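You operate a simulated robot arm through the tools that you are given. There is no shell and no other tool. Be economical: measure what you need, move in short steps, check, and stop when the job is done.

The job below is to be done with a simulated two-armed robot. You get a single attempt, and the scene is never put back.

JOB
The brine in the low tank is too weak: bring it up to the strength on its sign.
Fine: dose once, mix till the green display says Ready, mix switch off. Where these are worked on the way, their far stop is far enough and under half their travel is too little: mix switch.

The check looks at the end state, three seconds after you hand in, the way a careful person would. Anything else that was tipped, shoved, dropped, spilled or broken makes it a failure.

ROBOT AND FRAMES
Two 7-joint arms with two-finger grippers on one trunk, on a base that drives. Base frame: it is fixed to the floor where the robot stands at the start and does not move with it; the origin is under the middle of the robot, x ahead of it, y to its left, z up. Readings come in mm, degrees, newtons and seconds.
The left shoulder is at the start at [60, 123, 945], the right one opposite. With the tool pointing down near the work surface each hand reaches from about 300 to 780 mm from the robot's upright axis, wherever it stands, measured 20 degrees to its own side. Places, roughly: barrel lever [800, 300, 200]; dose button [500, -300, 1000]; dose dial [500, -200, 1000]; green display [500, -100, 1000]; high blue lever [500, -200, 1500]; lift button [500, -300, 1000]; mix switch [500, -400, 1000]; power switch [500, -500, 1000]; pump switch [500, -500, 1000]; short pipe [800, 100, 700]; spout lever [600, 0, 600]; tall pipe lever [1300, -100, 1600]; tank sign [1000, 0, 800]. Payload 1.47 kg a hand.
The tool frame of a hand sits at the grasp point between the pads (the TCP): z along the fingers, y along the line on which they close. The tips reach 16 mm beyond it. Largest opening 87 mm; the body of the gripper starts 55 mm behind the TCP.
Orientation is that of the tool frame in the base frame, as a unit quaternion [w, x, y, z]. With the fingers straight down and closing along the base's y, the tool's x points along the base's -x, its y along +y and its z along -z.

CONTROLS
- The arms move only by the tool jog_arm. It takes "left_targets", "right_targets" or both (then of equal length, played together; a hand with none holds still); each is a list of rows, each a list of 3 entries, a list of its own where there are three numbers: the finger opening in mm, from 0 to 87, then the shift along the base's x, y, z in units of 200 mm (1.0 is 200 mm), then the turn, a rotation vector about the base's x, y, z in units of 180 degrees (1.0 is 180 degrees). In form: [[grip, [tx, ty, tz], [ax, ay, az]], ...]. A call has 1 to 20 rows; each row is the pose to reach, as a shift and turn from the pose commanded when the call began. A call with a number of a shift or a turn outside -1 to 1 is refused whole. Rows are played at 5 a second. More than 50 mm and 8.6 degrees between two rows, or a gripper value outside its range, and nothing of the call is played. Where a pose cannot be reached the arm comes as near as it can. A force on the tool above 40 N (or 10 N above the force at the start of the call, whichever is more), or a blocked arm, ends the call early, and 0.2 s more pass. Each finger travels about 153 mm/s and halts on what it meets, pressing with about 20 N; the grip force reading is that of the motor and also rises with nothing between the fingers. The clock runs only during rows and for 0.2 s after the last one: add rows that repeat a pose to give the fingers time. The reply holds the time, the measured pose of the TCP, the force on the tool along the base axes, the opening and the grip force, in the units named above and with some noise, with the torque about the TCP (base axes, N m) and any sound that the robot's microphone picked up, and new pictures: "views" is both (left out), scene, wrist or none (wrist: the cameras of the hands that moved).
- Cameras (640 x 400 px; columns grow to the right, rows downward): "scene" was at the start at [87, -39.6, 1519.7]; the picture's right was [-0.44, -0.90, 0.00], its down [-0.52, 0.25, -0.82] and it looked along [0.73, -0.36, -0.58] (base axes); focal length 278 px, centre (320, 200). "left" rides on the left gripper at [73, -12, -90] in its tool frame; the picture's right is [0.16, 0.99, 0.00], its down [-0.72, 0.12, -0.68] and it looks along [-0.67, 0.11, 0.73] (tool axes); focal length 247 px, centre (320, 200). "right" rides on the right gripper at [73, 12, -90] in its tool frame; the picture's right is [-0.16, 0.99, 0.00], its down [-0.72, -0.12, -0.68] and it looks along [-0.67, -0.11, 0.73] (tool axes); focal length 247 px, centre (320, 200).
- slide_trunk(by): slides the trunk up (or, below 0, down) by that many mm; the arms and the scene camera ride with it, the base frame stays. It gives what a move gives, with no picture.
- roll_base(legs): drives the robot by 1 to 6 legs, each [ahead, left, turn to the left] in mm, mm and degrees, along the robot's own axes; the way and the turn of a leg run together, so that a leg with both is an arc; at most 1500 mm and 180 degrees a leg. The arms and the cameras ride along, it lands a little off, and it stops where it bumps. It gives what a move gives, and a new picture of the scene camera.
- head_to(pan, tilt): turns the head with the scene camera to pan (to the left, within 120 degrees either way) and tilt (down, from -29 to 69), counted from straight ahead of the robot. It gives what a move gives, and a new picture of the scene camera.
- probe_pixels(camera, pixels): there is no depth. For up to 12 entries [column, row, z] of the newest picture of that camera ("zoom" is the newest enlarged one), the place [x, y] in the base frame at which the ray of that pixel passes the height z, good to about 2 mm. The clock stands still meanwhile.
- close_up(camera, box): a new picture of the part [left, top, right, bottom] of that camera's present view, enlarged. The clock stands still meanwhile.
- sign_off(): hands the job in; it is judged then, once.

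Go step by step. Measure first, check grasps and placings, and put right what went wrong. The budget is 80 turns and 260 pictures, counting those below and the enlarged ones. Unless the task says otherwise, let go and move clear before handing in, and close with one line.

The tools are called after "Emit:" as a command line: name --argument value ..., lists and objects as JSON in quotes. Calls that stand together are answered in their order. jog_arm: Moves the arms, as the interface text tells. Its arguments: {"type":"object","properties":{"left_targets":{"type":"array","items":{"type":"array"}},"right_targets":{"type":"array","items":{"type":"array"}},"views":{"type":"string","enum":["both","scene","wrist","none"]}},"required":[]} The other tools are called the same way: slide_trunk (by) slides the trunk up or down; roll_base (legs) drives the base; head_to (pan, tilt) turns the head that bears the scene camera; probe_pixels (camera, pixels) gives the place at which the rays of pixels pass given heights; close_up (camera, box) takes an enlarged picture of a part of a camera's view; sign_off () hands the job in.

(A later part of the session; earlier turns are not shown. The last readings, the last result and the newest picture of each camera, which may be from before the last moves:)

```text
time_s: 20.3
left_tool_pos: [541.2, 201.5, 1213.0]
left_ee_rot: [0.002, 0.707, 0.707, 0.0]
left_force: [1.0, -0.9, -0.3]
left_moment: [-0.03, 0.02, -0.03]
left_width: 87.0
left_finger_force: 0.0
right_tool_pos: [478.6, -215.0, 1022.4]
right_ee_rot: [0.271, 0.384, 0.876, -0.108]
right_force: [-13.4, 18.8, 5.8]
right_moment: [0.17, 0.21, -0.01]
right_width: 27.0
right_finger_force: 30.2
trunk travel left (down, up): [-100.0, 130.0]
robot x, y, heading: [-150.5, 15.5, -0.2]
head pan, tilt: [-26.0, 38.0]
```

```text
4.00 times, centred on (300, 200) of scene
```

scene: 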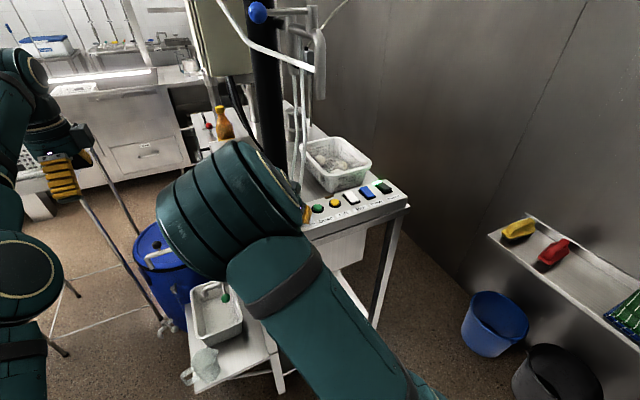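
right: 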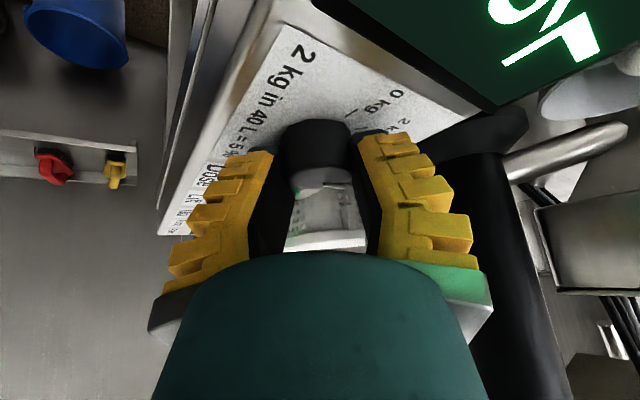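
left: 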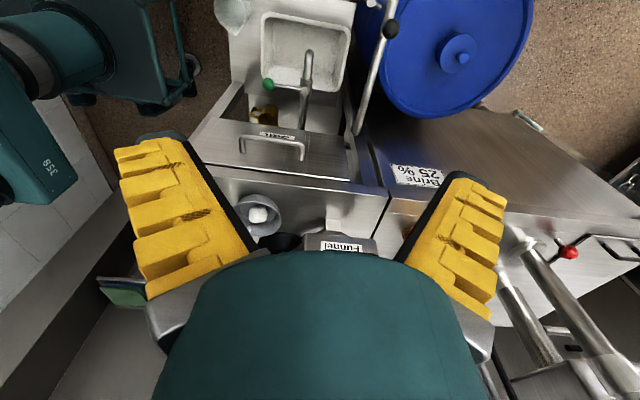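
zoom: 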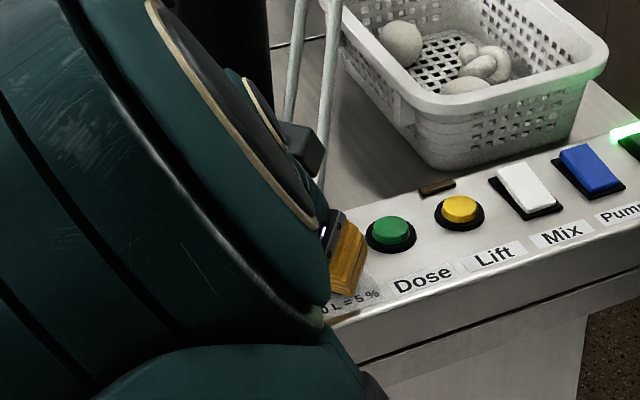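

Turned 90° with moderate side force, probably knob offset. I'll release, rise straight up, and see the pointer.

Emit:
jog_arm --right_targets '[[45, [0, 0, 0], [0, 0, 0]], [60, [0, 0, 0], [0, 0, 0]], [60, [0, 0, 0.12], [0, 0, 0]], [60, [0, 0, 0.25], [0, 0, 0]], [60, [0, 0, 0.25], [0, 0, 0.04]], [60, [-0.05, 0, 0.25], [0, 0, 0.08]], [60, [-0.1, 0, 0.27], [0, 0, 0.12]], [60, [-0.15, 0, 0.3], [0, 0, 0.16]], [60, [-0.2, 0, 0.35], [0, 0, 0.2]], [60, [-0.25, 0, 0.4], [0, 0, 0.24]], [60, [-0.25, 0, 0.4], [0, 0, 0.24]]]'

Emit:
close_up --camera "right" --box '[240, 20, 420, 140]'

```text
time_s: 22.7
left_tool_pos: [543.2, 201.0, 1212.8]
left_ee_rot: [0.001, 0.707, 0.707, 0.0]
left_force: [-0.3, 0.1, -0.2]
left_moment: [0.02, -0.02, 0.03]
left_width: 86.9
left_finger_force: 0.1
right_tool_pos: [430.2, -218.5, 1101.4]
right_ee_rot: [0.291, 0.034, 0.956, -0.003]
right_force: [0.4, -0.3, -0.9]
right_moment: [0.01, -0.01, 0.0]
right_width: 64.6
right_finger_force: 3.0
trunk travel left (down, up): [-100.0, 130.0]
robot x, y, heading: [-148.6, 10.2, -0.1]
head pan, tilt: [-26.0, 38.0]
```

scene: 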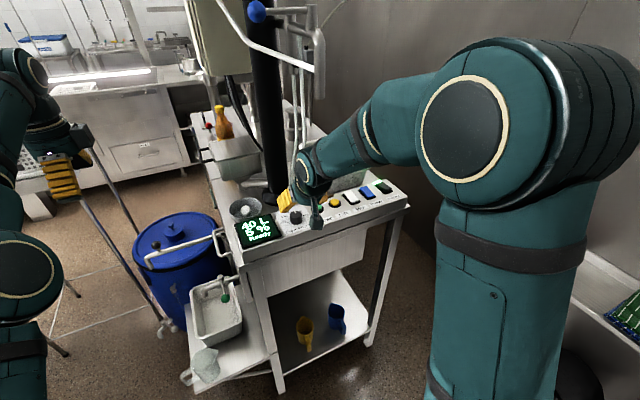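
right: 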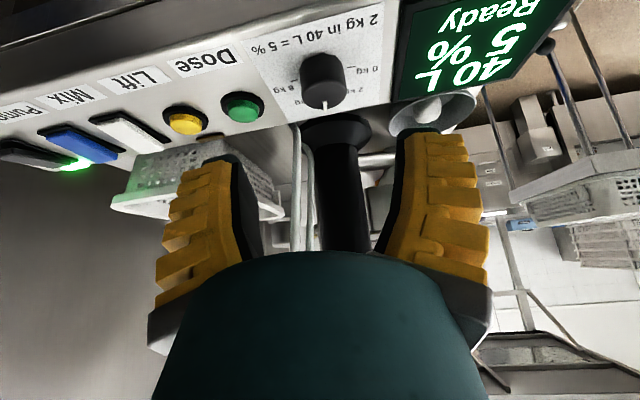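

```text
3.33 times, centred on (330, 80) of right
```

zoom: 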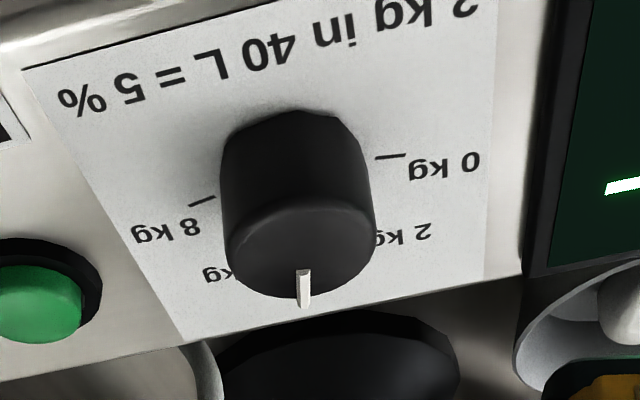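

The pointer now faces +x, close to 4 kg. I'll measure its angle precisely for the second turn.

Emit:
probe_pixels --camera "zoom" --pixels '[[304, 268, 1018], [305, 300, 1018], [300, 248, 1018], [390, 156, 996], [202, 201, 996]]'

```text
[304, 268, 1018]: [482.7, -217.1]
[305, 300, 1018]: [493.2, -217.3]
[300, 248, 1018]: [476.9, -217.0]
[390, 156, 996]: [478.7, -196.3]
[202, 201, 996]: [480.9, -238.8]
```

Pointer is at about −1°, so another −90° reaches the 8 kg tick. I'll repeat: yaw +46.8°, descend, grip, turn −90°.

Emit:
jog_arm --right_targets '[[60, [0.05, 0, 0], [0, 0, 0.043]], [60, [0.1, 0, -0.04], [0, 0, 0.087]], [60, [0.15, 0, -0.08], [0, 0, 0.13]], [60, [0.2, 0, -0.12], [0, 0, 0.173]], [60, [0.25, 0, -0.17], [0, 0, 0.217]], [60, [0.25, 0, -0.18], [0, 0, 0.26]], [60, [0.25, 0, -0.26], [0, 0, 0.26]], [60, [0.25, 0, -0.34], [0, 0, 0.26]], [60, [0.25, 0, -0.4], [0, 0, 0.26]], [40, [0.25, 0, -0.4], [0, 0, 0.26]], [25, [0.25, 0, -0.4], [0, 0, 0.26]], [20, [0.25, 0, -0.4], [0, 0, 0.26]], [20, [0.25, 0, -0.4], [0, 0, 0.26]]]' --views "wrist"

```text
time_s: 25.5
left_tool_pos: [540.6, 199.1, 1214.8]
left_ee_rot: [0.001, 0.707, 0.707, 0.0]
left_force: [-0.5, 0.1, 0.6]
left_moment: [-0.02, 0.02, 0.01]
left_width: 87.1
left_finger_force: 0.1
right_tool_pos: [479.1, -216.2, 1022.3]
right_ee_rot: [0.268, -0.348, 0.891, 0.114]
right_force: [-11.9, 3.5, 4.9]
right_moment: [-0.14, 0.5, 0.0]
right_width: 25.1
right_finger_force: 29.8
trunk travel left (down, up): [-100.0, 130.0]
robot x, y, heading: [-152.3, 16.4, 0.3]
head pan, tilt: [-26.0, 38.0]
```

right: 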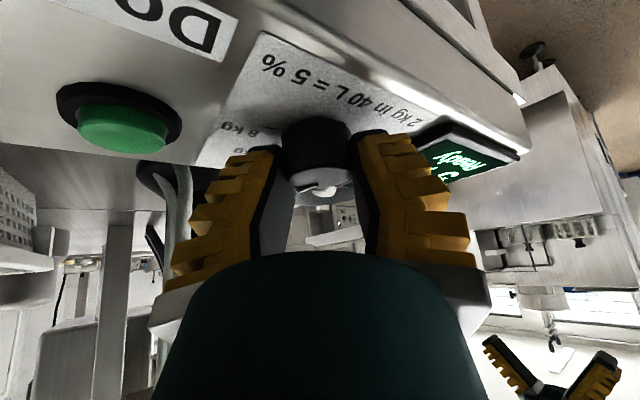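

Gripped. The pointer looks worth checking before turning, so I'll enlarge it.

Emit:
close_up --camera "right" --box '[250, 100, 410, 220]'

```text
3.33 times, centred on (330, 160) of right
```

zoom: 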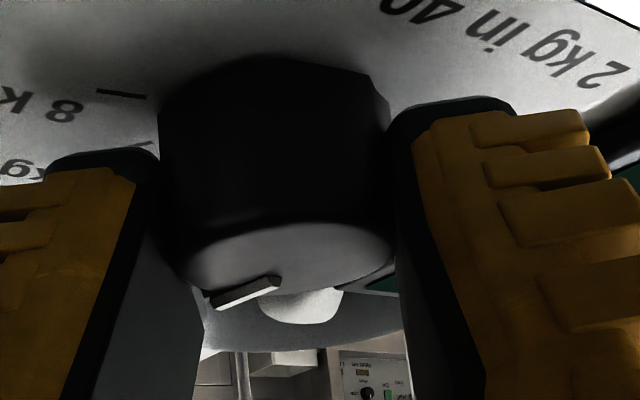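

The pointer is as expected. Now the −90° turn, then release, rise and look.

Emit:
jog_arm --right_targets '[[20, [0, 0, 0], [0, 0, -0.0417]], [20, [0, 0, 0], [0, 0, -0.0833]], [20, [0, 0, 0], [0, 0, -0.125]], [20, [0, 0, 0], [0, 0, -0.1667]], [20, [0, 0, 0], [0, 0, -0.2083]], [20, [0, 0, 0], [0, 0, -0.25]], [20, [0, 0, 0], [0, 0, -0.2917]], [20, [0, 0, 0], [0, 0, -0.3333]], [20, [0, 0, 0], [0, 0, -0.375]], [20, [0, 0, 0], [0, 0, -0.4167]], [20, [0, 0, 0], [0, 0, -0.4583]], [20, [0, 0, 0], [0, 0, -0.5]], [20, [0, 0, 0], [0, 0, -0.5]]]' --views "none"

Emit:
jog_arm --right_targets '[[45, [0, 0, 0], [0, 0, 0]], [60, [0, 0, 0], [0, 0, 0]], [60, [0, 0, 0.12], [0, 0, 0]], [60, [0, 0, 0.25], [0, 0, 0]], [60, [0, 0, 0.25], [0, 0, 0.04]], [60, [-0.05, 0, 0.25], [0, 0, 0.08]], [60, [-0.1, 0, 0.27], [0, 0, 0.12]], [60, [-0.15, 0, 0.3], [0, 0, 0.16]], [60, [-0.2, 0, 0.35], [0, 0, 0.2]], [60, [-0.25, 0, 0.4], [0, 0, 0.24]], [60, [-0.25, 0, 0.4], [0, 0, 0.24]]]'

Emit:
close_up --camera "right" --box '[240, 20, 420, 140]'

```text
time_s: 28.3
left_tool_pos: [544.3, 201.1, 1212.8]
left_ee_rot: [0.0, 0.708, 0.706, 0.0]
left_force: [-0.3, 0.3, 0.2]
left_moment: [-0.01, 0.05, -0.04]
left_width: 86.8
left_finger_force: 0.1
right_tool_pos: [481.6, -217.3, 1022.7]
right_ee_rot: [0.272, 0.385, 0.875, -0.109]
right_force: [5.2, 5.7, 9.2]
right_moment: [0.05, -0.22, 0.32]
right_width: 25.8
right_finger_force: 29.8
trunk travel left (down, up): [-100.0, 130.0]
robot x, y, heading: [-149.0, 9.2, 0.0]
head pan, tilt: [-26.0, 38.0]
```

```text
time_s: 30.7
left_tool_pos: [543.3, 201.1, 1210.8]
left_ee_rot: [0.0, 0.708, 0.706, 0.0]
left_force: [0.2, 0.3, 0.1]
left_moment: [-0.02, 0.0, 0.01]
left_width: 87.0
left_finger_force: 0.0
right_tool_pos: [430.8, -218.5, 1100.1]
right_ee_rot: [0.291, 0.034, 0.956, -0.002]
right_force: [0.0, -0.3, 1.3]
right_moment: [0.0, 0.0, 0.0]
right_width: 64.7
right_finger_force: 2.8
trunk travel left (down, up): [-100.0, 130.0]
robot x, y, heading: [-150.4, 12.6, -0.3]
head pan, tilt: [-26.0, 38.0]
```

scene: 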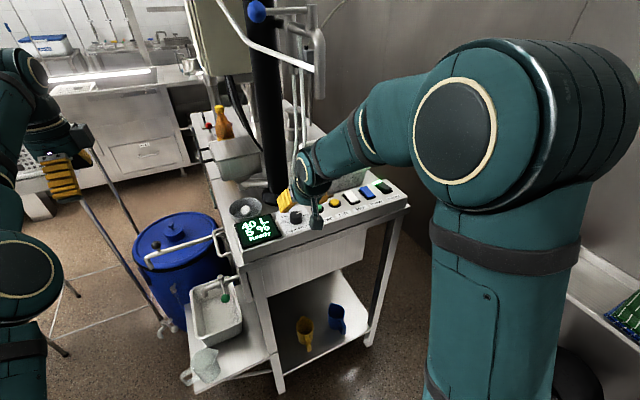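
right: 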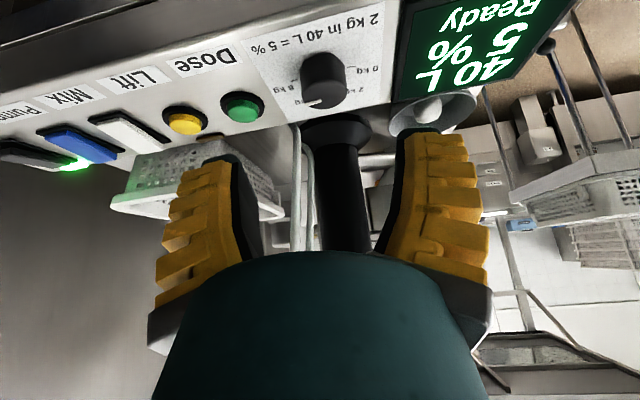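

```text
3.33 times, centred on (330, 80) of right
```

zoom: 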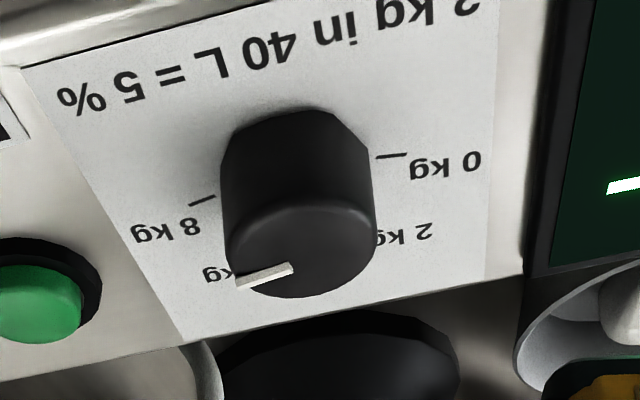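

Emit:
probe_pixels --camera "zoom" --pixels '[[291, 269, 1018], [237, 282, 1018], [300, 248, 1018], [390, 156, 996], [202, 201, 996], [280, 180, 996], [228, 264, 1018], [375, 235, 1018]]'

Emit:
close_up --camera "right" --box '[280, 40, 376, 110]'

```text
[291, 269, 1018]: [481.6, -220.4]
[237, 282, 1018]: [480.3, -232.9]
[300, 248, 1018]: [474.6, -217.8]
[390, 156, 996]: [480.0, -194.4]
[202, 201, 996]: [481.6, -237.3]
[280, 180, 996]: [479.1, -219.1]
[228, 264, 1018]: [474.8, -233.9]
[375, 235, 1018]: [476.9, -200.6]
```

```text
5.71 times, centred on (328, 75) of right
```

zoom: 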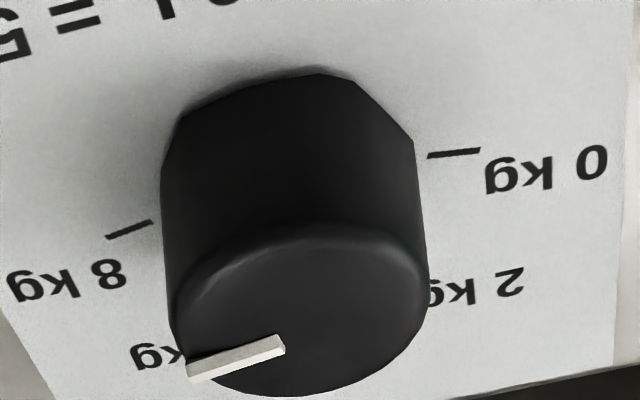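

The pointer is now parallel to and aimed at the 8 kg tick (about −90° to −95°, 0.1 kg or so). Next I'll close the fingers and hover over the Dose button (497,-289).

Emit:
jog_arm --right_targets '[[40, [0.06, -0.06, 0], [0, 0, 0]], [20, [0.12, -0.14, 0], [0, 0, 0]], [0, [0.18, -0.22, 0], [0, 0, 0]], [0, [0.25, -0.3, -0.05], [0, 0, 0]], [0, [0.36, -0.36, -0.15], [0, 0, 0]], [0, [0.36, -0.36, -0.27], [0, 0, 0]], [0, [0.36, -0.36, -0.27], [0, 0, 0]]]'

Emit:
close_up --camera "right" --box '[220, 60, 420, 260]'

Emit:
close_up --camera "scene" --box '[260, 160, 380, 235]'

```text
time_s: 32.3
left_tool_pos: [544.2, 199.9, 1212.6]
left_ee_rot: [0.0, 0.707, 0.707, 0.0]
left_force: [-0.1, 0.1, -0.1]
left_moment: [0.01, -0.01, 0.03]
left_width: 87.2
left_finger_force: 0.0
right_tool_pos: [503.7, -289.6, 1047.4]
right_ee_rot: [0.291, 0.036, 0.956, -0.003]
right_force: [-0.4, 0.5, 0.5]
right_moment: [0.05, 0.0, -0.01]
right_width: 0.0
right_finger_force: 20.1
trunk travel left (down, up): [-100.0, 130.0]
robot x, y, heading: [-152.3, 9.6, -0.2]
head pan, tilt: [-26.0, 38.0]
```

scene: 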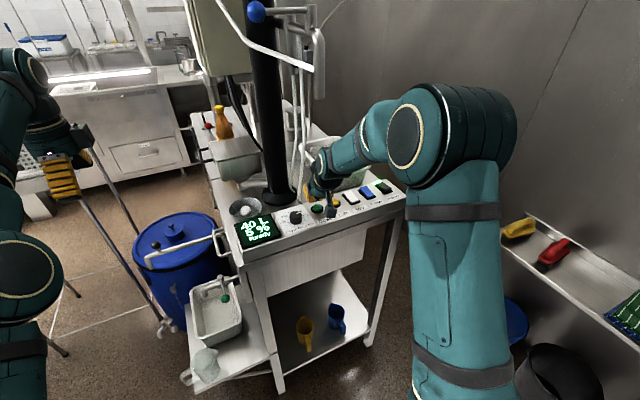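
right: 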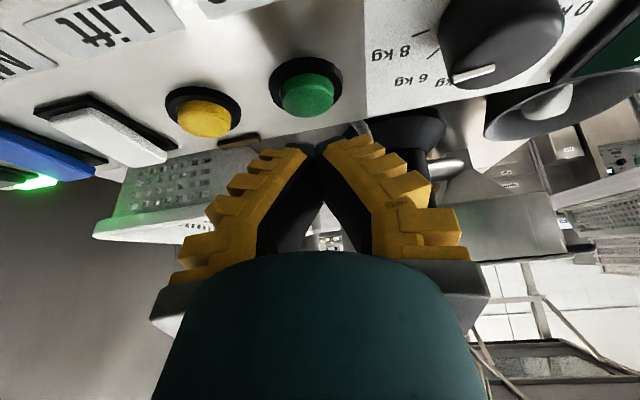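

```text
2.00 times, centred on (320, 160) of right
```

zoom: 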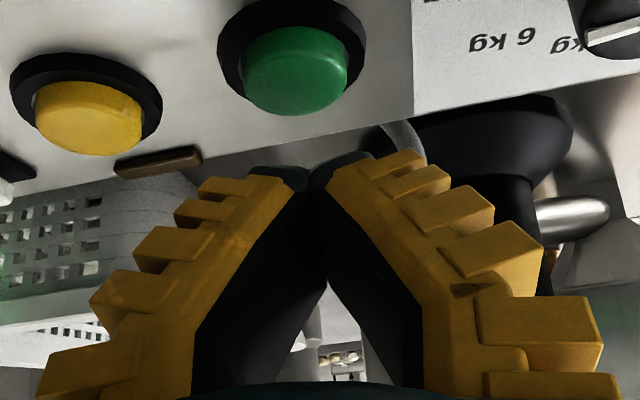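

```text
5.33 times, centred on (320, 198) of scene
```

zoom: 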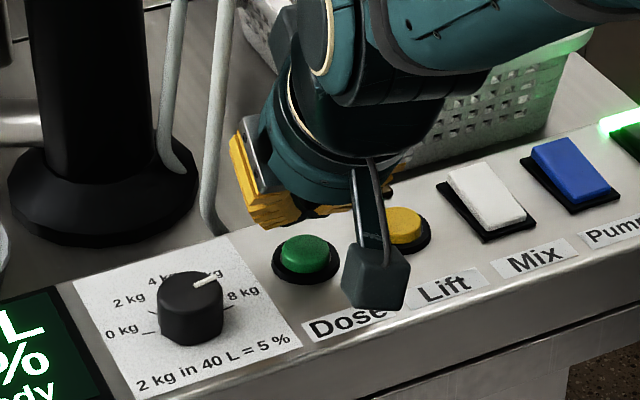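

The scene view suggests the pointer may fall slightly short of 8. I'll enlarge the dial strongly to check.

Emit:
close_up --camera "scene" --box '[270, 195, 334, 235]'

Emit:
probe_pixels --camera "right" --pixels '[[496, 67, 1018], [453, 78, 1018], [307, 94, 1008], [307, 94, 1004]]'

```text
10.00 times, centred on (302, 215) of scene
```

zoom: 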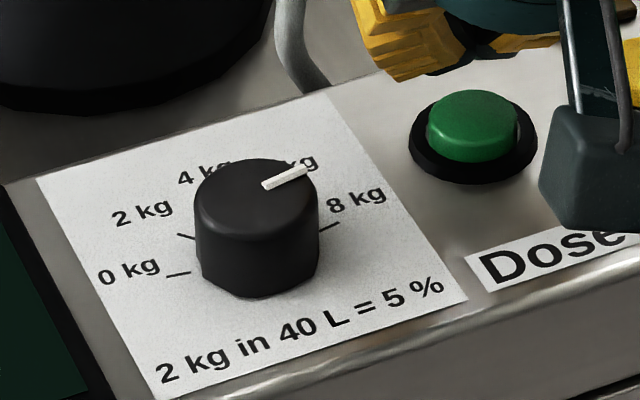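

```text
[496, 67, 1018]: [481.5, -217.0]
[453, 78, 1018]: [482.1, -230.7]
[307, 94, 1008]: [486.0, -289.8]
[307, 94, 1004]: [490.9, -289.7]
```

Emit:
probe_pixels --camera "zoom" --pixels '[[166, 276, 996], [191, 272, 996], [319, 231, 996], [340, 223, 996], [178, 234, 996], [196, 240, 996], [263, 186, 1018], [307, 170, 1018], [256, 192, 1016], [194, 196, 1016], [318, 196, 1016]]'

```text
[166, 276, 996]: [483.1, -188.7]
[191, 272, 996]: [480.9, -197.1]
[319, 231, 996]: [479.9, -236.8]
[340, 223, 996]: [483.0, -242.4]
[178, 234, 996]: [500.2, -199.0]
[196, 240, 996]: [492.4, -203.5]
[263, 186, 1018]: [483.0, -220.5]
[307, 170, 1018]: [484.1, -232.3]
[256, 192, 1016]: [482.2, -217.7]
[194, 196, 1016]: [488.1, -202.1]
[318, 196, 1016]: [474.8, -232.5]
```

Re-reading the ticks: the scale spans about ±80°, 40° per 2 kg. The pointer is at roughly −82…−86°, maybe slightly past 8. I'll take a sharper look from the right camera.

Emit:
close_up --camera "right" --box '[370, 10, 570, 110]'

```text
3.20 times, centred on (470, 60) of right
```

zoom: 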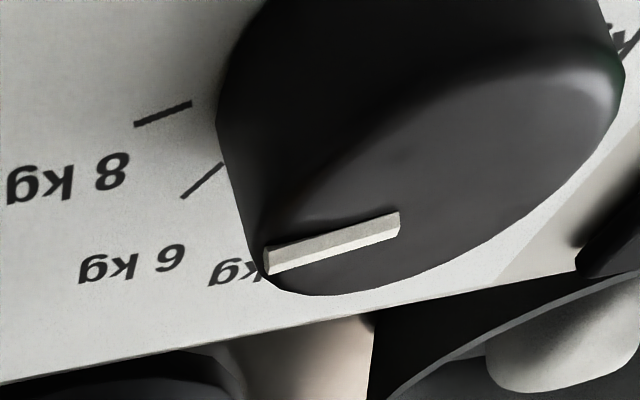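

Computed from this close view, the 8 kg tick lies at −81.6° and the pointer at −82.8°, so the dial is on 8 kg. Now I'll press down onto the Dose button in small steps.

Emit:
jog_arm --right_targets '[[0, [-0.02, 0, -0.03], [0, 0, 0]], [0, [-0.02, 0, -0.05], [0, 0, 0]], [0, [-0.02, 0, -0.065], [0, 0, 0]], [0, [-0.02, 0, -0.075], [0, 0, 0]], [0, [-0.02, 0, -0.085], [0, 0, 0]]]'

Emit:
close_up --camera "scene" --box '[230, 180, 358, 260]'

```text
time_s: 33.5
left_tool_pos: [543.9, 199.8, 1212.1]
left_ee_rot: [0.001, 0.707, 0.707, 0.0]
left_force: [0.6, -0.2, 0.7]
left_moment: [0.03, 0.0, -0.02]
left_width: 87.0
left_finger_force: 0.0
right_tool_pos: [498.4, -290.4, 1030.5]
right_ee_rot: [0.292, 0.035, 0.956, -0.002]
right_force: [0.2, -0.7, -0.5]
right_moment: [0.0, 0.01, -0.02]
right_width: 0.0
right_finger_force: 20.0
trunk travel left (down, up): [-100.0, 130.0]
robot x, y, heading: [-150.3, 8.2, -0.2]
head pan, tilt: [-26.0, 38.0]
```

scene: 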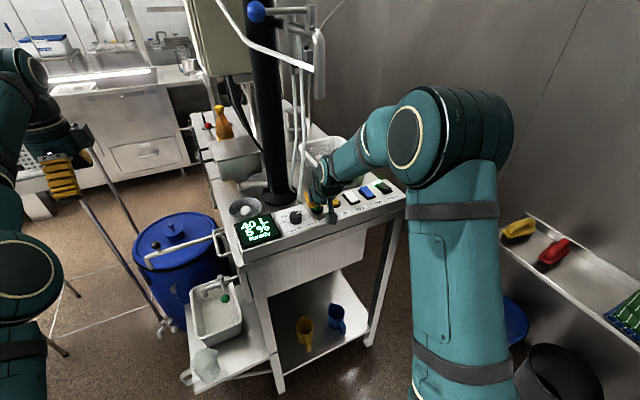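
right: 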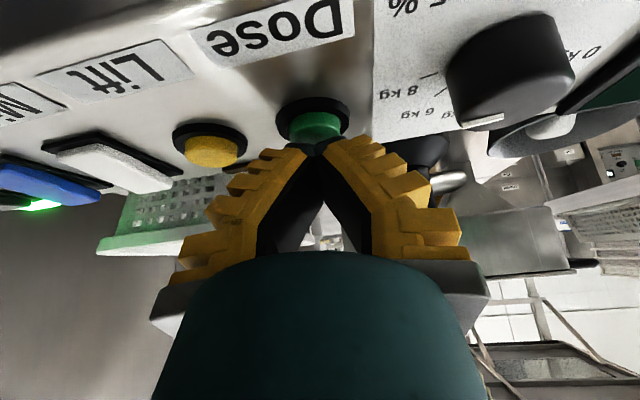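

```text
5.00 times, centred on (294, 220) of scene
```

zoom: 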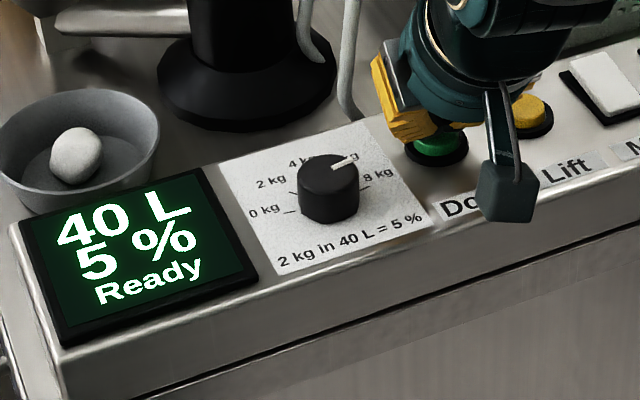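

The fingertips are just above the button's far half with no contact yet. I'll shift −6 mm in x and go on down.

Emit:
jog_arm --right_targets '[[0, [-0.03, 0, 0], [0, 0, 0]], [0, [-0.03, 0, -0.015], [0, 0, 0]], [0, [-0.03, 0, -0.03], [0, 0, 0]], [0, [-0.03, 0, -0.04], [0, 0, 0]], [0, [-0.03, 0, -0.05], [0, 0, 0]], [0, [-0.03, 0, -0.06], [0, 0, 0]]]'

Emit:
close_up --camera "scene" --box '[230, 180, 358, 260]'

```text
time_s: 34.9
left_tool_pos: [543.9, 200.8, 1213.4]
left_ee_rot: [0.0, 0.707, 0.707, 0.0]
left_force: [-0.8, 0.2, -0.4]
left_moment: [0.02, 0.0, 0.0]
left_width: 87.1
left_finger_force: 0.1
right_tool_pos: [492.4, -290.6, 1017.6]
right_ee_rot: [0.292, 0.034, 0.956, -0.002]
right_force: [0.2, -0.1, 2.8]
right_moment: [0.0, 0.02, 0.0]
right_width: 5.8
right_finger_force: 27.6
trunk travel left (down, up): [-100.0, 130.0]
robot x, y, heading: [-150.5, 16.7, 0.0]
head pan, tilt: [-26.0, 38.0]
heard: click
```

scene: 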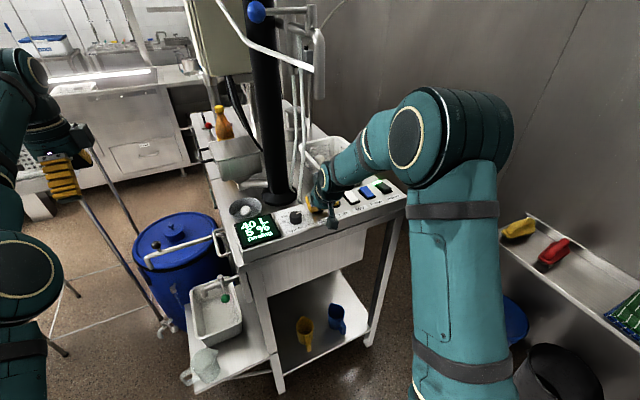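
right: 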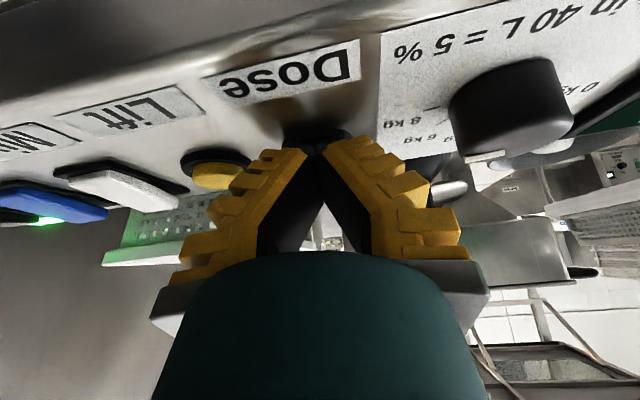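

```text
5.00 times, centred on (294, 220) of scene
```

zoom: 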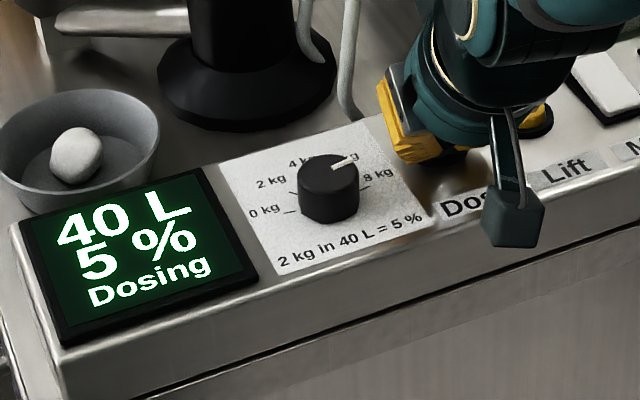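

A click was heard and the display says "Dosing". I'll lift straight off, move back a little, and look at the rocker switches while it doses.

Emit:
jog_arm --right_targets '[[0, [0, 0, 0.05], [0, 0, 0]], [0, [0, 0, 0.15], [0, 0, 0]], [0, [-0.05, 0, 0.3], [0, 0, 0]], [0, [-0.15, -0.1, 0.4], [0, 0, 0]], [0, [-0.25, -0.2, 0.45], [0, 0, 0]], [0, [-0.35, -0.35, 0.45], [0, 0, 0]], [0, [-0.45, -0.5, 0.45], [0, 0, 0]], [0, [-0.45, -0.6, 0.45], [0, 0, 0]], [0, [-0.45, -0.6, 0.45], [0, 0, 0]]]'

Emit:
close_up --camera "scene" --box '[230, 170, 420, 270]'

Emit:
close_up --camera "right" --box '[140, 20, 440, 170]'

```text
time_s: 36.9
left_tool_pos: [542.9, 199.8, 1213.0]
left_ee_rot: [0.0, 0.707, 0.708, 0.0]
left_force: [0.0, -0.5, 0.3]
left_moment: [-0.04, 0.01, 0.0]
left_width: 86.8
left_finger_force: 0.0
right_tool_pos: [402.4, -410.7, 1108.8]
right_ee_rot: [0.292, 0.034, 0.956, -0.002]
right_force: [0.9, -0.2, -0.6]
right_moment: [0.01, -0.02, -0.01]
right_width: 0.0
right_finger_force: 28.6
trunk travel left (down, up): [-100.0, 130.0]
robot x, y, heading: [-151.5, 15.8, -0.2]
head pan, tilt: [-26.0, 38.0]
```

scene: 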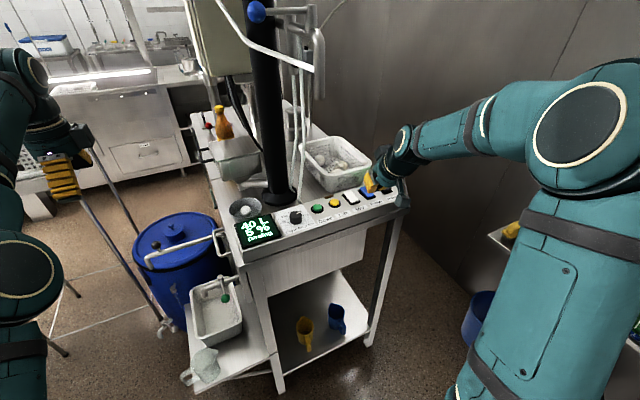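
right: 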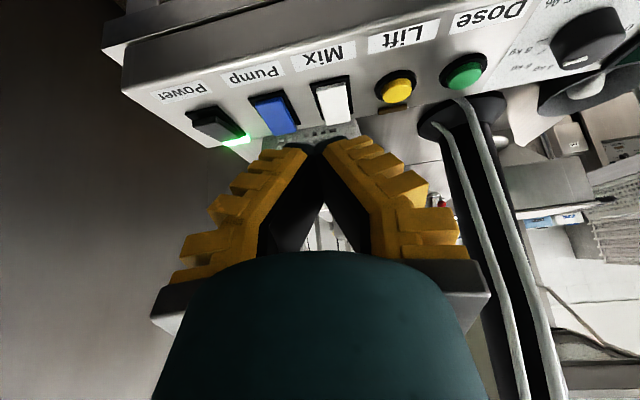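

```text
3.37 times, centred on (325, 220) of scene
```

zoom: 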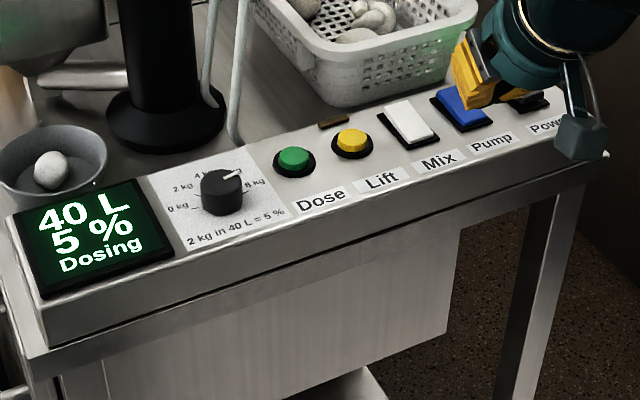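

```text
2.13 times, centred on (290, 95) of right
```

zoom: 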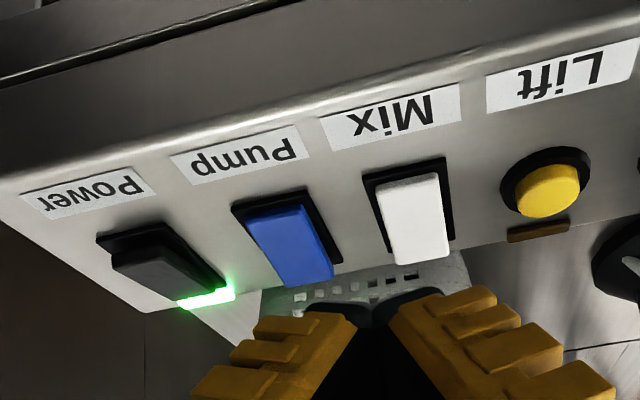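

Power (on) has its far end pressed and near end raised; Mix has its far end raised, so ON = press the far end. I'll probe the Mix rocker ends while dosing continues.

Emit:
probe_pixels --camera "zoom" --pixels '[[405, 185, 1000], [422, 255, 1012], [422, 255, 1008], [408, 163, 996], [545, 200, 1008], [300, 275, 1012]]'

Emit:
probe_pixels --camera "scene" --pixels '[[349, 203, 1000], [345, 191.5, 1012], [352, 199, 1004], [352, 208, 1000]]'

Emit:
close_up --camera "scene" --box '[320, 180, 384, 220]'

```text
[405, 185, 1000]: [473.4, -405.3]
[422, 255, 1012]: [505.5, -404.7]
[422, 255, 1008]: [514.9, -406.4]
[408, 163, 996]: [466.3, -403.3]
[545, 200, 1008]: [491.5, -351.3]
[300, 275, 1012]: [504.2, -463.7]
```

```text
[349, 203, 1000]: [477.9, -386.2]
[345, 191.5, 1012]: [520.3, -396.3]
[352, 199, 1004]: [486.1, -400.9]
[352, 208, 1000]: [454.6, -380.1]
```

```text
10.00 times, centred on (352, 200) of scene
```

zoom: 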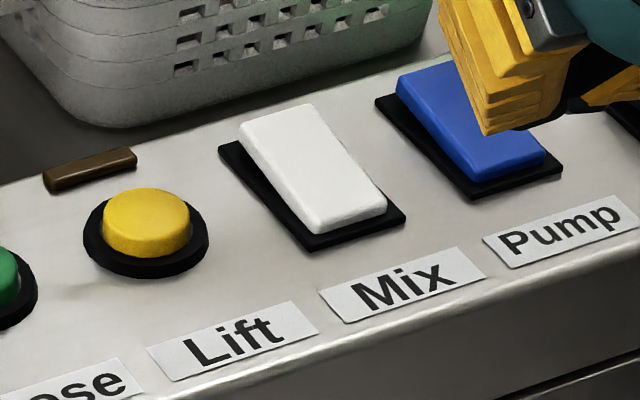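

Mix rocker runs x≈473–510 at y≈−404. I'll hover over its far half and check the display.

Emit:
jog_arm --right_targets '[[0, [0.1, 0.01, 0], [0, 0, 0]], [0, [0.25, 0.02, 0], [0, 0, 0]], [0, [0.4, 0.03, -0.05], [0, 0, 0]], [0, [0.52, 0.03, -0.12], [0, 0, 0]], [0, [0.52, 0.03, -0.22], [0, 0, 0]], [0, [0.52, 0.03, -0.3], [0, 0, 0]], [0, [0.52, 0.03, -0.36], [0, 0, 0]], [0, [0.52, 0.03, -0.36], [0, 0, 0]]]'

Emit:
close_up --camera "scene" --box '[230, 165, 400, 270]'

Emit:
close_up --camera "right" --box '[220, 60, 420, 185]'

```text
time_s: 38.7
left_tool_pos: [543.4, 200.8, 1213.5]
left_ee_rot: [0.0, 0.707, 0.707, 0.0]
left_force: [0.9, 0.6, -0.1]
left_moment: [0.01, -0.01, 0.0]
left_width: 87.0
left_finger_force: 0.0
right_tool_pos: [506.1, -403.2, 1036.6]
right_ee_rot: [0.291, 0.035, 0.956, -0.002]
right_force: [-0.5, 1.0, 0.0]
right_moment: [0.04, -0.04, -0.02]
right_width: 0.0
right_finger_force: 27.9
trunk travel left (down, up): [-100.0, 130.0]
robot x, y, heading: [-149.1, 13.8, -0.0]
head pan, tilt: [-26.0, 38.0]
```

scene: 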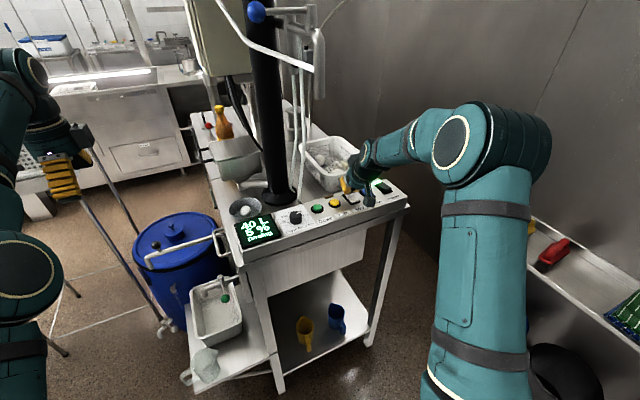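
right: 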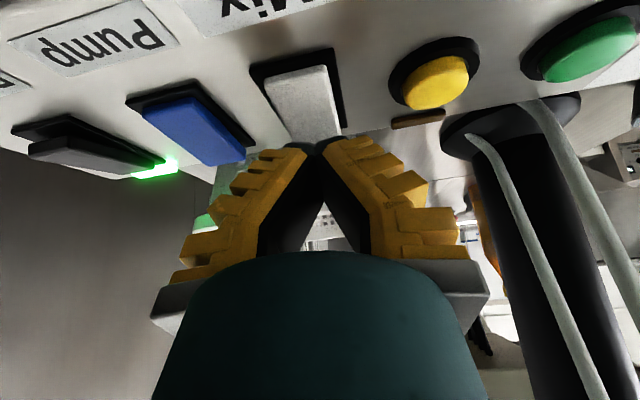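

```text
3.76 times, centred on (315, 218) of scene
```

zoom: 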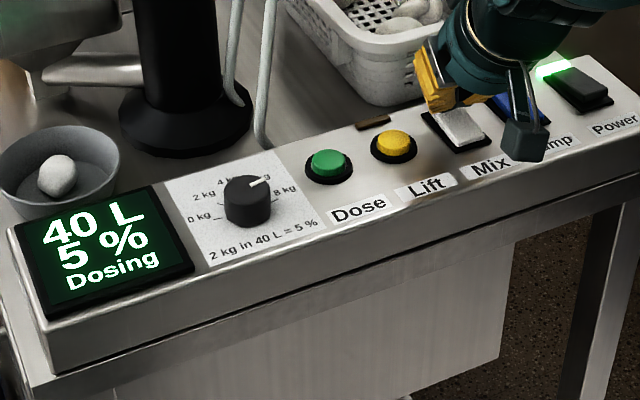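

```text
3.20 times, centred on (320, 122) of right
```

zoom: 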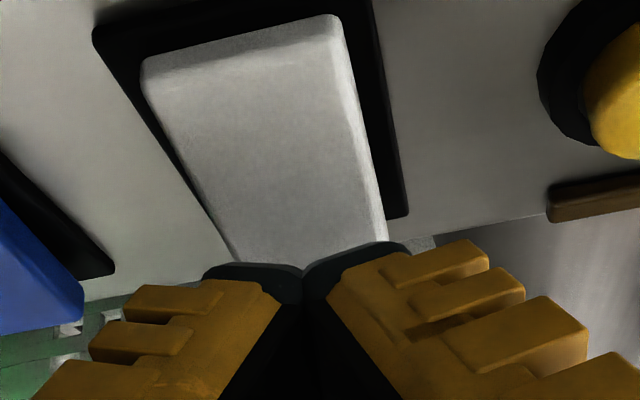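

The fingers are aligned over the far half of Mix; the display still says Dosing. I'll hold still 4 s.

Emit:
jog_arm --right_targets '[[0, [0, 0, 0], [0, 0, 0]], [0, [0, 0, 0], [0, 0, 0]], [0, [0, 0, 0], [0, 0, 0]], [0, [0, 0, 0], [0, 0, 0]], [0, [0, 0, 0], [0, 0, 0]], [0, [0, 0, 0], [0, 0, 0]], [0, [0, 0, 0], [0, 0, 0]], [0, [0, 0, 0], [0, 0, 0]], [0, [0, 0, 0], [0, 0, 0]], [0, [0, 0, 0], [0, 0, 0]], [0, [0, 0, 0], [0, 0, 0]], [0, [0, 0, 0], [0, 0, 0]], [0, [0, 0, 0], [0, 0, 0]], [0, [0, 0, 0], [0, 0, 0]], [0, [0, 0, 0], [0, 0, 0]], [0, [0, 0, 0], [0, 0, 0]], [0, [0, 0, 0], [0, 0, 0]], [0, [0, 0, 0], [0, 0, 0]], [0, [0, 0, 0], [0, 0, 0]], [0, [0, 0, 0], [0, 0, 0]]]' --views "none"

Emit:
close_up --camera "scene" --box '[230, 165, 400, 270]'

```text
time_s: 42.9
left_tool_pos: [544.5, 199.8, 1212.2]
left_ee_rot: [0.0, 0.707, 0.707, 0.0]
left_force: [-0.1, 0.8, 0.2]
left_moment: [-0.04, 0.02, 0.0]
left_width: 87.0
left_finger_force: 0.2
right_tool_pos: [505.4, -404.4, 1035.2]
right_ee_rot: [0.29, 0.035, 0.957, -0.002]
right_force: [-0.3, 0.7, -0.1]
right_moment: [0.02, 0.0, -0.02]
right_width: 0.0
right_finger_force: 28.7
trunk travel left (down, up): [-100.0, 130.0]
robot x, y, heading: [-146.9, 16.7, 0.2]
head pan, tilt: [-26.0, 38.0]
```

```text
3.76 times, centred on (315, 218) of scene
```

zoom: 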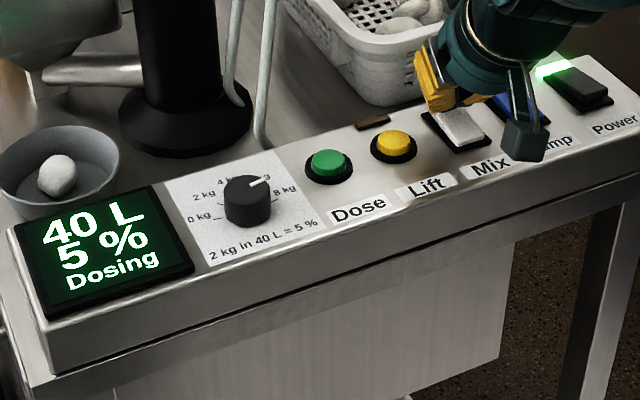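

Still dosing; I'll wait another 8 s.

Emit:
jog_arm --right_targets '[[0, [0, 0, 0], [0, 0, 0]], [0, [0, 0, 0], [0, 0, 0]], [0, [0, 0, 0], [0, 0, 0]], [0, [0, 0, 0], [0, 0, 0]], [0, [0, 0, 0], [0, 0, 0]], [0, [0, 0, 0], [0, 0, 0]], [0, [0, 0, 0], [0, 0, 0]], [0, [0, 0, 0], [0, 0, 0]], [0, [0, 0, 0], [0, 0, 0]], [0, [0, 0, 0], [0, 0, 0]], [0, [0, 0, 0], [0, 0, 0]], [0, [0, 0, 0], [0, 0, 0]], [0, [0, 0, 0], [0, 0, 0]], [0, [0, 0, 0], [0, 0, 0]], [0, [0, 0, 0], [0, 0, 0]], [0, [0, 0, 0], [0, 0, 0]], [0, [0, 0, 0], [0, 0, 0]], [0, [0, 0, 0], [0, 0, 0]], [0, [0, 0, 0], [0, 0, 0]], [0, [0, 0, 0], [0, 0, 0]]]' --views "none"

Emit:
jog_arm --right_targets '[[0, [0, 0, 0], [0, 0, 0]], [0, [0, 0, 0], [0, 0, 0]], [0, [0, 0, 0], [0, 0, 0]], [0, [0, 0, 0], [0, 0, 0]], [0, [0, 0, 0], [0, 0, 0]], [0, [0, 0, 0], [0, 0, 0]], [0, [0, 0, 0], [0, 0, 0]], [0, [0, 0, 0], [0, 0, 0]], [0, [0, 0, 0], [0, 0, 0]], [0, [0, 0, 0], [0, 0, 0]], [0, [0, 0, 0], [0, 0, 0]], [0, [0, 0, 0], [0, 0, 0]], [0, [0, 0, 0], [0, 0, 0]], [0, [0, 0, 0], [0, 0, 0]], [0, [0, 0, 0], [0, 0, 0]], [0, [0, 0, 0], [0, 0, 0]], [0, [0, 0, 0], [0, 0, 0]], [0, [0, 0, 0], [0, 0, 0]], [0, [0, 0, 0], [0, 0, 0]], [0, [0, 0, 0], [0, 0, 0]]]' --views "none"

Emit:
close_up --camera "scene" --box '[230, 165, 400, 270]'

```text
time_s: 47.1
left_tool_pos: [544.0, 199.8, 1213.2]
left_ee_rot: [0.0, 0.707, 0.707, 0.001]
left_force: [-1.0, 0.4, 0.6]
left_moment: [0.04, -0.02, -0.01]
left_width: 86.9
left_finger_force: 0.1
right_tool_pos: [506.3, -404.7, 1035.8]
right_ee_rot: [0.291, 0.035, 0.956, -0.002]
right_force: [0.2, 1.2, -0.2]
right_moment: [0.01, -0.02, 0.03]
right_width: 0.0
right_finger_force: 27.5
trunk travel left (down, up): [-100.0, 130.0]
robot x, y, heading: [-154.3, 12.9, 0.1]
head pan, tilt: [-26.0, 38.0]
```

```text
time_s: 51.3
left_tool_pos: [543.4, 200.7, 1212.5]
left_ee_rot: [0.0, 0.707, 0.707, 0.0]
left_force: [0.7, -0.2, -0.2]
left_moment: [0.0, -0.03, 0.0]
left_width: 86.9
left_finger_force: 0.0
right_tool_pos: [505.5, -403.9, 1036.0]
right_ee_rot: [0.291, 0.036, 0.956, -0.003]
right_force: [0.2, -0.6, -0.4]
right_moment: [-0.02, -0.05, 0.01]
right_width: 0.0
right_finger_force: 28.0
trunk travel left (down, up): [-100.0, 130.0]
robot x, y, heading: [-145.5, 12.5, -0.0]
head pan, tilt: [-26.0, 38.0]
```

```text
3.76 times, centred on (315, 218) of scene
```

zoom: 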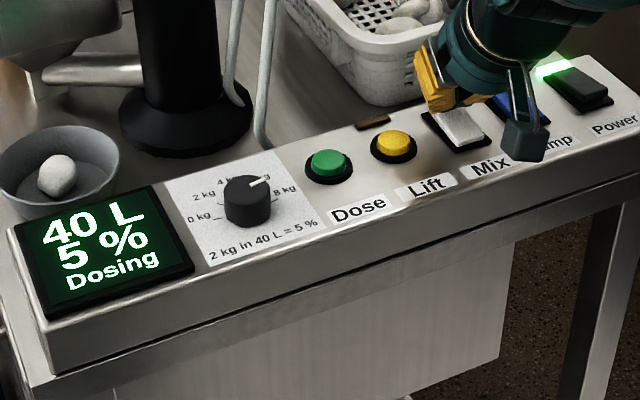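

Still dosing at 16 s; 8 kg may take a while. I'll wait another 12 s before deciding.

Emit:
jog_arm --right_targets '[[0, [0, 0, 0], [0, 0, 0]], [0, [0, 0, 0], [0, 0, 0]], [0, [0, 0, 0], [0, 0, 0]], [0, [0, 0, 0], [0, 0, 0]], [0, [0, 0, 0], [0, 0, 0]], [0, [0, 0, 0], [0, 0, 0]], [0, [0, 0, 0], [0, 0, 0]], [0, [0, 0, 0], [0, 0, 0]], [0, [0, 0, 0], [0, 0, 0]], [0, [0, 0, 0], [0, 0, 0]], [0, [0, 0, 0], [0, 0, 0]], [0, [0, 0, 0], [0, 0, 0]], [0, [0, 0, 0], [0, 0, 0]], [0, [0, 0, 0], [0, 0, 0]], [0, [0, 0, 0], [0, 0, 0]], [0, [0, 0, 0], [0, 0, 0]], [0, [0, 0, 0], [0, 0, 0]], [0, [0, 0, 0], [0, 0, 0]], [0, [0, 0, 0], [0, 0, 0]], [0, [0, 0, 0], [0, 0, 0]]]' --views "none"

Emit:
jog_arm --right_targets '[[0, [0, 0, 0], [0, 0, 0]], [0, [0, 0, 0], [0, 0, 0]], [0, [0, 0, 0], [0, 0, 0]], [0, [0, 0, 0], [0, 0, 0]], [0, [0, 0, 0], [0, 0, 0]], [0, [0, 0, 0], [0, 0, 0]], [0, [0, 0, 0], [0, 0, 0]], [0, [0, 0, 0], [0, 0, 0]], [0, [0, 0, 0], [0, 0, 0]], [0, [0, 0, 0], [0, 0, 0]], [0, [0, 0, 0], [0, 0, 0]], [0, [0, 0, 0], [0, 0, 0]], [0, [0, 0, 0], [0, 0, 0]], [0, [0, 0, 0], [0, 0, 0]], [0, [0, 0, 0], [0, 0, 0]], [0, [0, 0, 0], [0, 0, 0]], [0, [0, 0, 0], [0, 0, 0]], [0, [0, 0, 0], [0, 0, 0]], [0, [0, 0, 0], [0, 0, 0]], [0, [0, 0, 0], [0, 0, 0]]]' --views "none"

Emit:
jog_arm --right_targets '[[0, [0, 0, 0], [0, 0, 0]], [0, [0, 0, 0], [0, 0, 0]], [0, [0, 0, 0], [0, 0, 0]], [0, [0, 0, 0], [0, 0, 0]], [0, [0, 0, 0], [0, 0, 0]], [0, [0, 0, 0], [0, 0, 0]], [0, [0, 0, 0], [0, 0, 0]], [0, [0, 0, 0], [0, 0, 0]], [0, [0, 0, 0], [0, 0, 0]], [0, [0, 0, 0], [0, 0, 0]], [0, [0, 0, 0], [0, 0, 0]], [0, [0, 0, 0], [0, 0, 0]], [0, [0, 0, 0], [0, 0, 0]], [0, [0, 0, 0], [0, 0, 0]], [0, [0, 0, 0], [0, 0, 0]], [0, [0, 0, 0], [0, 0, 0]], [0, [0, 0, 0], [0, 0, 0]], [0, [0, 0, 0], [0, 0, 0]], [0, [0, 0, 0], [0, 0, 0]], [0, [0, 0, 0], [0, 0, 0]]]' --views "scene"

Emit:
close_up --camera "scene" --box '[230, 165, 400, 270]'

```text
time_s: 55.5
left_tool_pos: [544.8, 201.2, 1213.2]
left_ee_rot: [0.0, 0.707, 0.707, 0.0]
left_force: [0.3, 0.5, 0.2]
left_moment: [-0.02, 0.01, 0.01]
left_width: 87.0
left_finger_force: 0.1
right_tool_pos: [505.3, -403.4, 1036.6]
right_ee_rot: [0.291, 0.034, 0.956, -0.002]
right_force: [0.1, 0.1, 0.4]
right_moment: [0.0, 0.02, 0.01]
right_width: 0.0
right_finger_force: 28.1
trunk travel left (down, up): [-100.0, 130.0]
robot x, y, heading: [-151.5, 9.9, -0.0]
head pan, tilt: [-26.0, 38.0]
```

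```text
time_s: 59.7
left_tool_pos: [544.4, 199.7, 1212.9]
left_ee_rot: [0.0, 0.707, 0.707, 0.0]
left_force: [0.4, -1.0, 0.1]
left_moment: [0.01, 0.02, -0.01]
left_width: 86.9
left_finger_force: 0.0
right_tool_pos: [505.5, -404.3, 1035.9]
right_ee_rot: [0.291, 0.035, 0.956, -0.003]
right_force: [-0.6, 0.0, 0.2]
right_moment: [-0.01, -0.01, -0.01]
right_width: 0.2
right_finger_force: 28.4
trunk travel left (down, up): [-100.0, 130.0]
robot x, y, heading: [-148.4, 12.7, 0.2]
head pan, tilt: [-26.0, 38.0]
```

```text
time_s: 63.9
left_tool_pos: [544.0, 200.1, 1213.8]
left_ee_rot: [0.0, 0.707, 0.707, -0.001]
left_force: [0.8, -0.2, -0.9]
left_moment: [-0.01, -0.01, -0.02]
left_width: 87.0
left_finger_force: 0.1
right_tool_pos: [505.8, -404.7, 1037.5]
right_ee_rot: [0.291, 0.036, 0.956, -0.003]
right_force: [-0.6, 0.7, -0.6]
right_moment: [0.02, 0.03, -0.02]
right_width: 0.0
right_finger_force: 28.2
trunk travel left (down, up): [-100.0, 130.0]
robot x, y, heading: [-144.8, 12.4, -0.0]
head pan, tilt: [-26.0, 38.0]
```

scene: 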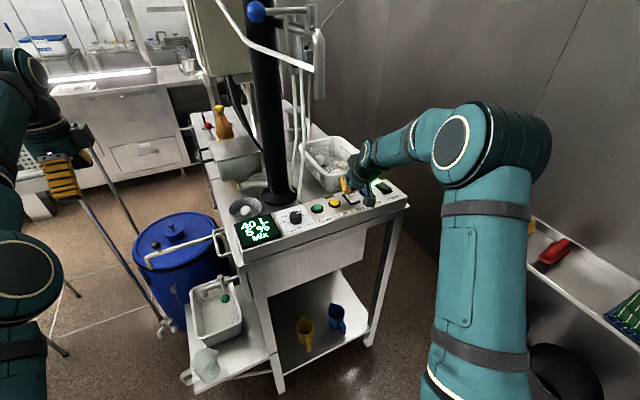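

```text
3.76 times, centred on (315, 218) of scene
```

zoom: 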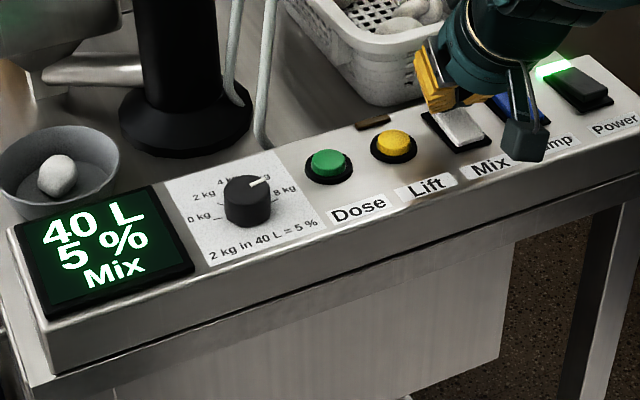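

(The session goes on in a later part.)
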